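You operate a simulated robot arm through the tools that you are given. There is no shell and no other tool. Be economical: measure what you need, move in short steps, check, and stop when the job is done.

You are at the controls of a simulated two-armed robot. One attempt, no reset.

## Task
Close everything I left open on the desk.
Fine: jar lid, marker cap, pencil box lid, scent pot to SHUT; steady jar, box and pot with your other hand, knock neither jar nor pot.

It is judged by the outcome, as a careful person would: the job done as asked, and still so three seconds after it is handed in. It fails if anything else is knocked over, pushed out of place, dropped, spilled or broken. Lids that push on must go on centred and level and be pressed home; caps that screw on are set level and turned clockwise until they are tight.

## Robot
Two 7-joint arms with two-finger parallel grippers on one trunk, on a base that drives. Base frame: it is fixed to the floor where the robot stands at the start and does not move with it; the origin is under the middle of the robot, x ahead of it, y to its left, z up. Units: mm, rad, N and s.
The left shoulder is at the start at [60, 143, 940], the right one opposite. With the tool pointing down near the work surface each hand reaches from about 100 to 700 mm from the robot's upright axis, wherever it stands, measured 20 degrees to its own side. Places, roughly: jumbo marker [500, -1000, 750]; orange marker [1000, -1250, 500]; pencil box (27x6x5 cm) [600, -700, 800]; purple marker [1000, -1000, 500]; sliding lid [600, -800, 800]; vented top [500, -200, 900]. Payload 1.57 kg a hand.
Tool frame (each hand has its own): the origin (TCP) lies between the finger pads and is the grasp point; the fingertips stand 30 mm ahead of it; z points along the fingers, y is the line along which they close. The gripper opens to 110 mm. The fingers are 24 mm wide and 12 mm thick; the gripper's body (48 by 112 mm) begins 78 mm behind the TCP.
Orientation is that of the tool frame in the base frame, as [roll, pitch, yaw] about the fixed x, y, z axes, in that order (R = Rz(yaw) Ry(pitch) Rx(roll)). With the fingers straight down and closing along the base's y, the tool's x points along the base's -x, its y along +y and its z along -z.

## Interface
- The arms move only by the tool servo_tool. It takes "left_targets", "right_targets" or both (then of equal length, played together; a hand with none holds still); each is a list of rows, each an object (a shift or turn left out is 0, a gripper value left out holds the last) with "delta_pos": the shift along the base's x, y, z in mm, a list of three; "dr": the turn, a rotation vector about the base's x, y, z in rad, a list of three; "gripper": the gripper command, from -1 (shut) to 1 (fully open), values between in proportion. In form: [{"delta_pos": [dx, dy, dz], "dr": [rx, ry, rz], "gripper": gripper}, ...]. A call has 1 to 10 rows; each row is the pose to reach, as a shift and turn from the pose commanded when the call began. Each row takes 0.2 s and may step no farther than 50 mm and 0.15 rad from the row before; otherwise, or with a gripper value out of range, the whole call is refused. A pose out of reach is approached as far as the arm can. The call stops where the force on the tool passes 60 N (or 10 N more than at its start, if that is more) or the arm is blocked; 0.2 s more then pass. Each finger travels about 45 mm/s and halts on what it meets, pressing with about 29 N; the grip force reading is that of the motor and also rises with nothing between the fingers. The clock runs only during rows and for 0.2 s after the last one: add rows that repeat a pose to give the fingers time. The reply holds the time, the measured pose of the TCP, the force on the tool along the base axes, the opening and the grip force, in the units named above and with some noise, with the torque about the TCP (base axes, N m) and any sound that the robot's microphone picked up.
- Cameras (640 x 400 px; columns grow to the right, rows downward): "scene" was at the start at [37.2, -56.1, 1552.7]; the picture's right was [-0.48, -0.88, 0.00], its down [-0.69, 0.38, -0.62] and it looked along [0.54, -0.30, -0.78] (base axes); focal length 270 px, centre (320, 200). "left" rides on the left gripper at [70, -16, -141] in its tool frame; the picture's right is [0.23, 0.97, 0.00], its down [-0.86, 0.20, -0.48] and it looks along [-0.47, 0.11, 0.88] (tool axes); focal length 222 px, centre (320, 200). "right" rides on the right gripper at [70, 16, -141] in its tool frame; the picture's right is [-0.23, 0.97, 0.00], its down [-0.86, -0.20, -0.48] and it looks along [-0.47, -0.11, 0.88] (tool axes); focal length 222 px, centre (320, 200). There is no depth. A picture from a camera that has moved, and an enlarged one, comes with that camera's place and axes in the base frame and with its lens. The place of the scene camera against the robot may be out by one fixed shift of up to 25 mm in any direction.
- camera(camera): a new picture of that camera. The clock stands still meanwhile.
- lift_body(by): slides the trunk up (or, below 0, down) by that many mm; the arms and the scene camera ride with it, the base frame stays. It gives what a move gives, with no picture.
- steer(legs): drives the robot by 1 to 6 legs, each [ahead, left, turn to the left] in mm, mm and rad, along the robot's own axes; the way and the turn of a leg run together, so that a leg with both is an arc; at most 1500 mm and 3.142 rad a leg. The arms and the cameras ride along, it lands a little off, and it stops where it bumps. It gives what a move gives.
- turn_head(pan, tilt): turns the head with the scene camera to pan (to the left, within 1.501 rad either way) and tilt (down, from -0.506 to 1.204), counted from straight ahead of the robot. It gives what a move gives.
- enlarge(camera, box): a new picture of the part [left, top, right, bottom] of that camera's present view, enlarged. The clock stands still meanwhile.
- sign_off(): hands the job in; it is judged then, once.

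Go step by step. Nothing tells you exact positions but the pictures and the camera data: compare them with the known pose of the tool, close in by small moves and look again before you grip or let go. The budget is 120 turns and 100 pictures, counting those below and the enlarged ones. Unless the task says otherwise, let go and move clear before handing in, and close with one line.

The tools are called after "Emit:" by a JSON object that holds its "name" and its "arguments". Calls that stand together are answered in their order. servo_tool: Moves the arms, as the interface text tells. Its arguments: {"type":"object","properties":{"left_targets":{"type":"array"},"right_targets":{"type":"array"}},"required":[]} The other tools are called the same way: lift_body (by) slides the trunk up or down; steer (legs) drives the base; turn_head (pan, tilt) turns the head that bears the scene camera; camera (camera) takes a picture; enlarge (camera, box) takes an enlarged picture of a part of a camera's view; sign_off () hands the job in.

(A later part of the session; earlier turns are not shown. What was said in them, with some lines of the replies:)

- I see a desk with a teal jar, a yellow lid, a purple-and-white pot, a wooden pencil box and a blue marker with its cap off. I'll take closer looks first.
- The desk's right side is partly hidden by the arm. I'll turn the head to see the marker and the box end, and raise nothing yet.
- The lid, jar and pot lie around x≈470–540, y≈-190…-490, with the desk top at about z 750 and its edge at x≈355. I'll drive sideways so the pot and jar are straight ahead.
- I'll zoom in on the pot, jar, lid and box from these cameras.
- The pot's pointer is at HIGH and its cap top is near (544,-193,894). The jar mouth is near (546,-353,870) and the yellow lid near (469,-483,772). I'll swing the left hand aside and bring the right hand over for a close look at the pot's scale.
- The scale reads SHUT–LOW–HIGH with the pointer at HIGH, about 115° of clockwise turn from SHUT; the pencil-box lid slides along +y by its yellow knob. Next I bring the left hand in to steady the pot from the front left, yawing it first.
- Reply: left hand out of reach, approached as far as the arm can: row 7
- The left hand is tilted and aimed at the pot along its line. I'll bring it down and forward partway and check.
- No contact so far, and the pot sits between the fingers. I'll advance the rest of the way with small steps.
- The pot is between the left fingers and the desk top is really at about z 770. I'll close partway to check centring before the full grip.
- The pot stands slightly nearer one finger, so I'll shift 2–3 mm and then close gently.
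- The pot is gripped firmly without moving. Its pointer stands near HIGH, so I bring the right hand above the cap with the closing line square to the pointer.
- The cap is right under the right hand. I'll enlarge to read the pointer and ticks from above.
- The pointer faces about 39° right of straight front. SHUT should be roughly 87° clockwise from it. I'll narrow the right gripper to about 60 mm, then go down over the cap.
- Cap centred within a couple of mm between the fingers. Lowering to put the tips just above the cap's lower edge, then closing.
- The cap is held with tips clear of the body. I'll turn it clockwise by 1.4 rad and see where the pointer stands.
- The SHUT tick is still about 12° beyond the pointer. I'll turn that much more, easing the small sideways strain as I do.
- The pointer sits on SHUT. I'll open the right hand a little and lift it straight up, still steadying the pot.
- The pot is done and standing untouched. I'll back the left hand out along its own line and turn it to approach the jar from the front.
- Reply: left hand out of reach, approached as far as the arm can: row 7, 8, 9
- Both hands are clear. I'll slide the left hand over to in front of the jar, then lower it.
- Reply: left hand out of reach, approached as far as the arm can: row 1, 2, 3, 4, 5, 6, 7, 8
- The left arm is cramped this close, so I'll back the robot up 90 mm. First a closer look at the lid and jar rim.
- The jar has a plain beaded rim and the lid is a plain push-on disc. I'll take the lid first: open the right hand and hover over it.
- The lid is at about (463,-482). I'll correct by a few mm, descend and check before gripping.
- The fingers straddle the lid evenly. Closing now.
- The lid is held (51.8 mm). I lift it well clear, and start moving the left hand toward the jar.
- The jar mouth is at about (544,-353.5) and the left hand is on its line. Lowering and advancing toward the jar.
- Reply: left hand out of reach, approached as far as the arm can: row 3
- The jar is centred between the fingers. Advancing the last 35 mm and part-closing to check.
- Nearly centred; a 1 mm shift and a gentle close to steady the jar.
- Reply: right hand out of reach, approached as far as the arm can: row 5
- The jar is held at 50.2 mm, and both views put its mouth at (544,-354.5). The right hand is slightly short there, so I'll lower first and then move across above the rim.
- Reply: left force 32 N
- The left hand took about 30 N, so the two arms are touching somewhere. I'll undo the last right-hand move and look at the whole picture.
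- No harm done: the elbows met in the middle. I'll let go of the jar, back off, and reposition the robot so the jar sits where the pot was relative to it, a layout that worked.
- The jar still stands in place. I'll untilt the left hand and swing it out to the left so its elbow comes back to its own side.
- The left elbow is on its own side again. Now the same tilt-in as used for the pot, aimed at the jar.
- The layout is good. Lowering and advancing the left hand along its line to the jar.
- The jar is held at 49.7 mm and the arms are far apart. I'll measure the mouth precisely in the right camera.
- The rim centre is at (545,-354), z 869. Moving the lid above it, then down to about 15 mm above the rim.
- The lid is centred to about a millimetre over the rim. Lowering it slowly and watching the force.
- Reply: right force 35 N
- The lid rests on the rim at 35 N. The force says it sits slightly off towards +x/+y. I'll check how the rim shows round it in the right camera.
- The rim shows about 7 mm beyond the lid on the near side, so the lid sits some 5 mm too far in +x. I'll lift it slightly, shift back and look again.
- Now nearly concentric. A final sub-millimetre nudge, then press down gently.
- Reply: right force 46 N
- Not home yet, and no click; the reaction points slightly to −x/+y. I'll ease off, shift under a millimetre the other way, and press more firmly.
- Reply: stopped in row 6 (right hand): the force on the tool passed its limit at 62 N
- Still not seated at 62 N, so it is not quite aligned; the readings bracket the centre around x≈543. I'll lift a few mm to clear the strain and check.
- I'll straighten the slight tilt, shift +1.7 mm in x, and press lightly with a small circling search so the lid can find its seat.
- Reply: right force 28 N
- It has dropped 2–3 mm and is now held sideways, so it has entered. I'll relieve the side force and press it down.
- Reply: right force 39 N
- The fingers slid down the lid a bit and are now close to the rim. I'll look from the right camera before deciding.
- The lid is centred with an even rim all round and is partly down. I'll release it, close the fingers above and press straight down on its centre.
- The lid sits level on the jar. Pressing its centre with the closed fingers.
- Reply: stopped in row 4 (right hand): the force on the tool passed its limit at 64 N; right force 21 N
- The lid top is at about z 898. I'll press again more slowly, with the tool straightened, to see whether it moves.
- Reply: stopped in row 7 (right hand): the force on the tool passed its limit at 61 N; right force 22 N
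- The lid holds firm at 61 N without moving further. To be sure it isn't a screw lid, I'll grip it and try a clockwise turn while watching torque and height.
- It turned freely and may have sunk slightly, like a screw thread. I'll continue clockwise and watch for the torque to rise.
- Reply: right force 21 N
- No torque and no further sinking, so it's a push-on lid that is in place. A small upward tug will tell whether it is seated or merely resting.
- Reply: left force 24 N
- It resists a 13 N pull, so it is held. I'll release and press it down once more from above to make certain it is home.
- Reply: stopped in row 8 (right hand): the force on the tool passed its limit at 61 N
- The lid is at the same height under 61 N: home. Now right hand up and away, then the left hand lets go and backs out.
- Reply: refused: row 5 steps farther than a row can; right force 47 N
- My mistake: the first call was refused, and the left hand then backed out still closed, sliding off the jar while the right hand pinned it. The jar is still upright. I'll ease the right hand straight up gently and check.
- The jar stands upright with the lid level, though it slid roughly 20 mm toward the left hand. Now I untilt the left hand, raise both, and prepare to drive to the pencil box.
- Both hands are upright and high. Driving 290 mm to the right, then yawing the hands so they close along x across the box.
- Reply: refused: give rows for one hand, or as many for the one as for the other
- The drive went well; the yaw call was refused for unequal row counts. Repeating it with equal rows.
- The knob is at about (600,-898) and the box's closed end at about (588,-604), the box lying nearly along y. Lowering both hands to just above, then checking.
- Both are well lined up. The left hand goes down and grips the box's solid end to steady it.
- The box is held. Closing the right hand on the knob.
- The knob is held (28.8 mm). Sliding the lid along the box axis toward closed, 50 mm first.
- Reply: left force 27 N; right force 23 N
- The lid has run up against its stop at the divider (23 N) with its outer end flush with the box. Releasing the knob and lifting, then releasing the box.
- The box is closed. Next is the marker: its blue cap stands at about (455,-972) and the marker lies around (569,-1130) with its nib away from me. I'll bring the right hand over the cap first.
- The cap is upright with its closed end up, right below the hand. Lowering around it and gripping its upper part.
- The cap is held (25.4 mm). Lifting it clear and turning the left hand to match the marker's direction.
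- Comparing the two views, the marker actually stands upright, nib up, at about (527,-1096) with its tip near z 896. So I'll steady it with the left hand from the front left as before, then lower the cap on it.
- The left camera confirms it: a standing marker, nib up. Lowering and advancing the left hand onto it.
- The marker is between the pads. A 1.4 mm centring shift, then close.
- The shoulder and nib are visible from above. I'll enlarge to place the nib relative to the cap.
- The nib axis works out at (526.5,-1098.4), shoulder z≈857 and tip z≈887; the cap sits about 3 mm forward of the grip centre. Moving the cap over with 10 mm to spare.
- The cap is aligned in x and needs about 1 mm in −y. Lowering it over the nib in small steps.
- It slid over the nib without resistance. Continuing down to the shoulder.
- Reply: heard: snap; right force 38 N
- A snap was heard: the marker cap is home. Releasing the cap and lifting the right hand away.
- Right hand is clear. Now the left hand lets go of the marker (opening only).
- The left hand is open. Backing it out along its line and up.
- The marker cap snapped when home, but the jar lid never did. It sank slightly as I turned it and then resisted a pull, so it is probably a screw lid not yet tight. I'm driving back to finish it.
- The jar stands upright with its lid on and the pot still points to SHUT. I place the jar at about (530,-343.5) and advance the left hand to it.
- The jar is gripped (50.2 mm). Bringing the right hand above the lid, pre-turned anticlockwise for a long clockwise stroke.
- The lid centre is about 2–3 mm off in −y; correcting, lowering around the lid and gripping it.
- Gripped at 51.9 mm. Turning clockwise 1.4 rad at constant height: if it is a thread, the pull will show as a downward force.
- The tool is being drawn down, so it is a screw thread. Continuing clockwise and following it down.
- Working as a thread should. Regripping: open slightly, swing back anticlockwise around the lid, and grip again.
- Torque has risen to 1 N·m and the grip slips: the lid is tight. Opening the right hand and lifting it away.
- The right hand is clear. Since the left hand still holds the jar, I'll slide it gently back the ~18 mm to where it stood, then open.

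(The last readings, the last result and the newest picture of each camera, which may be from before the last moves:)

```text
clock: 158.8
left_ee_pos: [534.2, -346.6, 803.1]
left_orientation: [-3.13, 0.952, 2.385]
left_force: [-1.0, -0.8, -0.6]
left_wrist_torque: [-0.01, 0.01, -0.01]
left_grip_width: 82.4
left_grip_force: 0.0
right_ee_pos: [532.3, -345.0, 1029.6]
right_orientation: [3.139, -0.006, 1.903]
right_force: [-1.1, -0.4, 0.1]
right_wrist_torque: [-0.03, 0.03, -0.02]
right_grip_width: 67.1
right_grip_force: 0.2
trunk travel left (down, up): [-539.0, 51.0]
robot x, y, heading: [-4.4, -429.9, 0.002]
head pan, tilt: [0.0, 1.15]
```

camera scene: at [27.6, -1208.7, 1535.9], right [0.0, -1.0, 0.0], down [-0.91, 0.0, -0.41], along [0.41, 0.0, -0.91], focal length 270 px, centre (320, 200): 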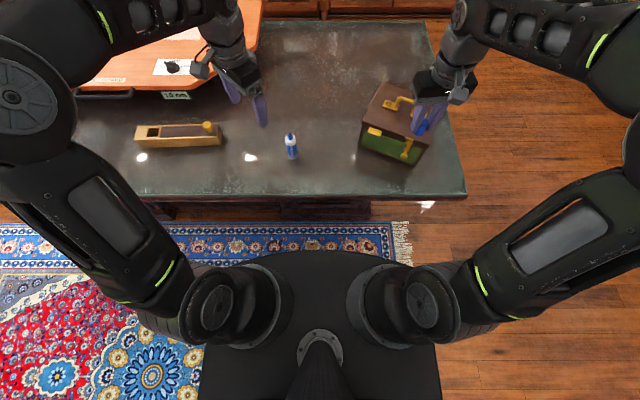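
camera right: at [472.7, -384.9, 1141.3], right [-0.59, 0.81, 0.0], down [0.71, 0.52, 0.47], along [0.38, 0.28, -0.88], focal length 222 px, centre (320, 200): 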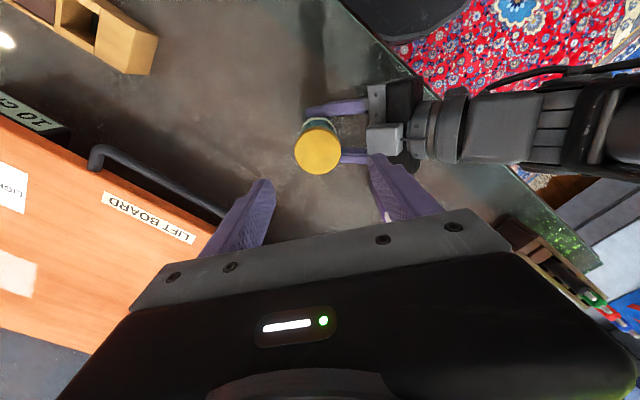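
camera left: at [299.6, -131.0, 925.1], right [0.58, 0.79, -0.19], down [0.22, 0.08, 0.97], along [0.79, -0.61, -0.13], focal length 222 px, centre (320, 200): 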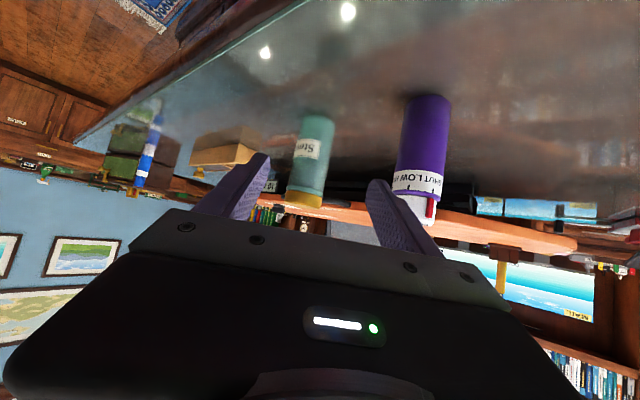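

The left hand is open at 82 mm. Backing it out along its line, and taking the right hand up and away.

Emit:
{"name": "servo_tool", "arguments": {"left_targets": [{"delta_pos": [-18, 17, 0]}, {"delta_pos": [-36, 34, 0]}, {"delta_pos": [-54, 51, 0]}, {"delta_pos": [-72, 68, 8]}, {"delta_pos": [-88, 83, 30]}, {"delta_pos": [-100, 96, 60]}, {"delta_pos": [-108, 105, 95]}, {"delta_pos": [-112, 110, 130]}], "right_targets": [{"delta_pos": [0, 0, 10]}, {"delta_pos": [0, -15, 15]}, {"delta_pos": [-8, -40, 18]}, {"delta_pos": [-16, -70, 20]}, {"delta_pos": [-24, -100, 20]}, {"delta_pos": [-32, -130, 20]}, {"delta_pos": [-40, -160, 20]}, {"delta_pos": [-48, -190, 20]}]}}

Emit:
{"name": "camera", "arguments": {"camera": "scene"}}

```text
clock: 160.6
left_ee_pos: [420.8, -234.4, 933.3]
left_orientation: [-3.131, 0.954, 2.384]
left_force: [-0.3, -0.6, -0.4]
left_wrist_torque: [0.01, -0.03, 0.01]
left_grip_width: 82.4
left_grip_force: 0.0
right_ee_pos: [483.4, -534.5, 1049.6]
right_orientation: [3.137, -0.008, 1.904]
right_force: [0.1, 0.3, -0.3]
right_wrist_torque: [-0.03, 0.0, -0.04]
right_grip_width: 67.0
right_grip_force: 0.1
trunk travel left (down, up): [-539.0, 51.0]
robot x, y, heading: [-2.4, -427.6, 0.001]
head pan, tilt: [0.0, 1.15]
```

```text
0 pictures are left
camera scene: at [26.8, -446.3, 1535.9], right [0.0, -1.0, 0.0], down [-0.91, 0.0, -0.41], along [0.41, 0.0, -0.91], focal length 270 px, centre (320, 200)
```

scene: 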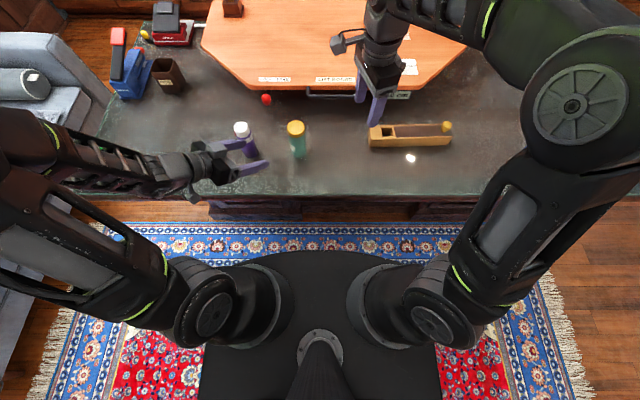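

The jar stands upright with its lid on, the pot is at SHUT, the box lid is shut, and the marker's cap snapped on. Both hands are clear, so I'm handing in.

Emit:
{"name": "sign_off", "arguments": {}}

```text
The job is handed in.
```

Everything is closed: the jar lid is screwed tight, the marker cap is snapped on, the pencil box lid is slid to its stop and the scent pot is at SHUT; the jar slipped about 20 mm upright when my left hand backed off still closed, and I slid it back to about where it stood.
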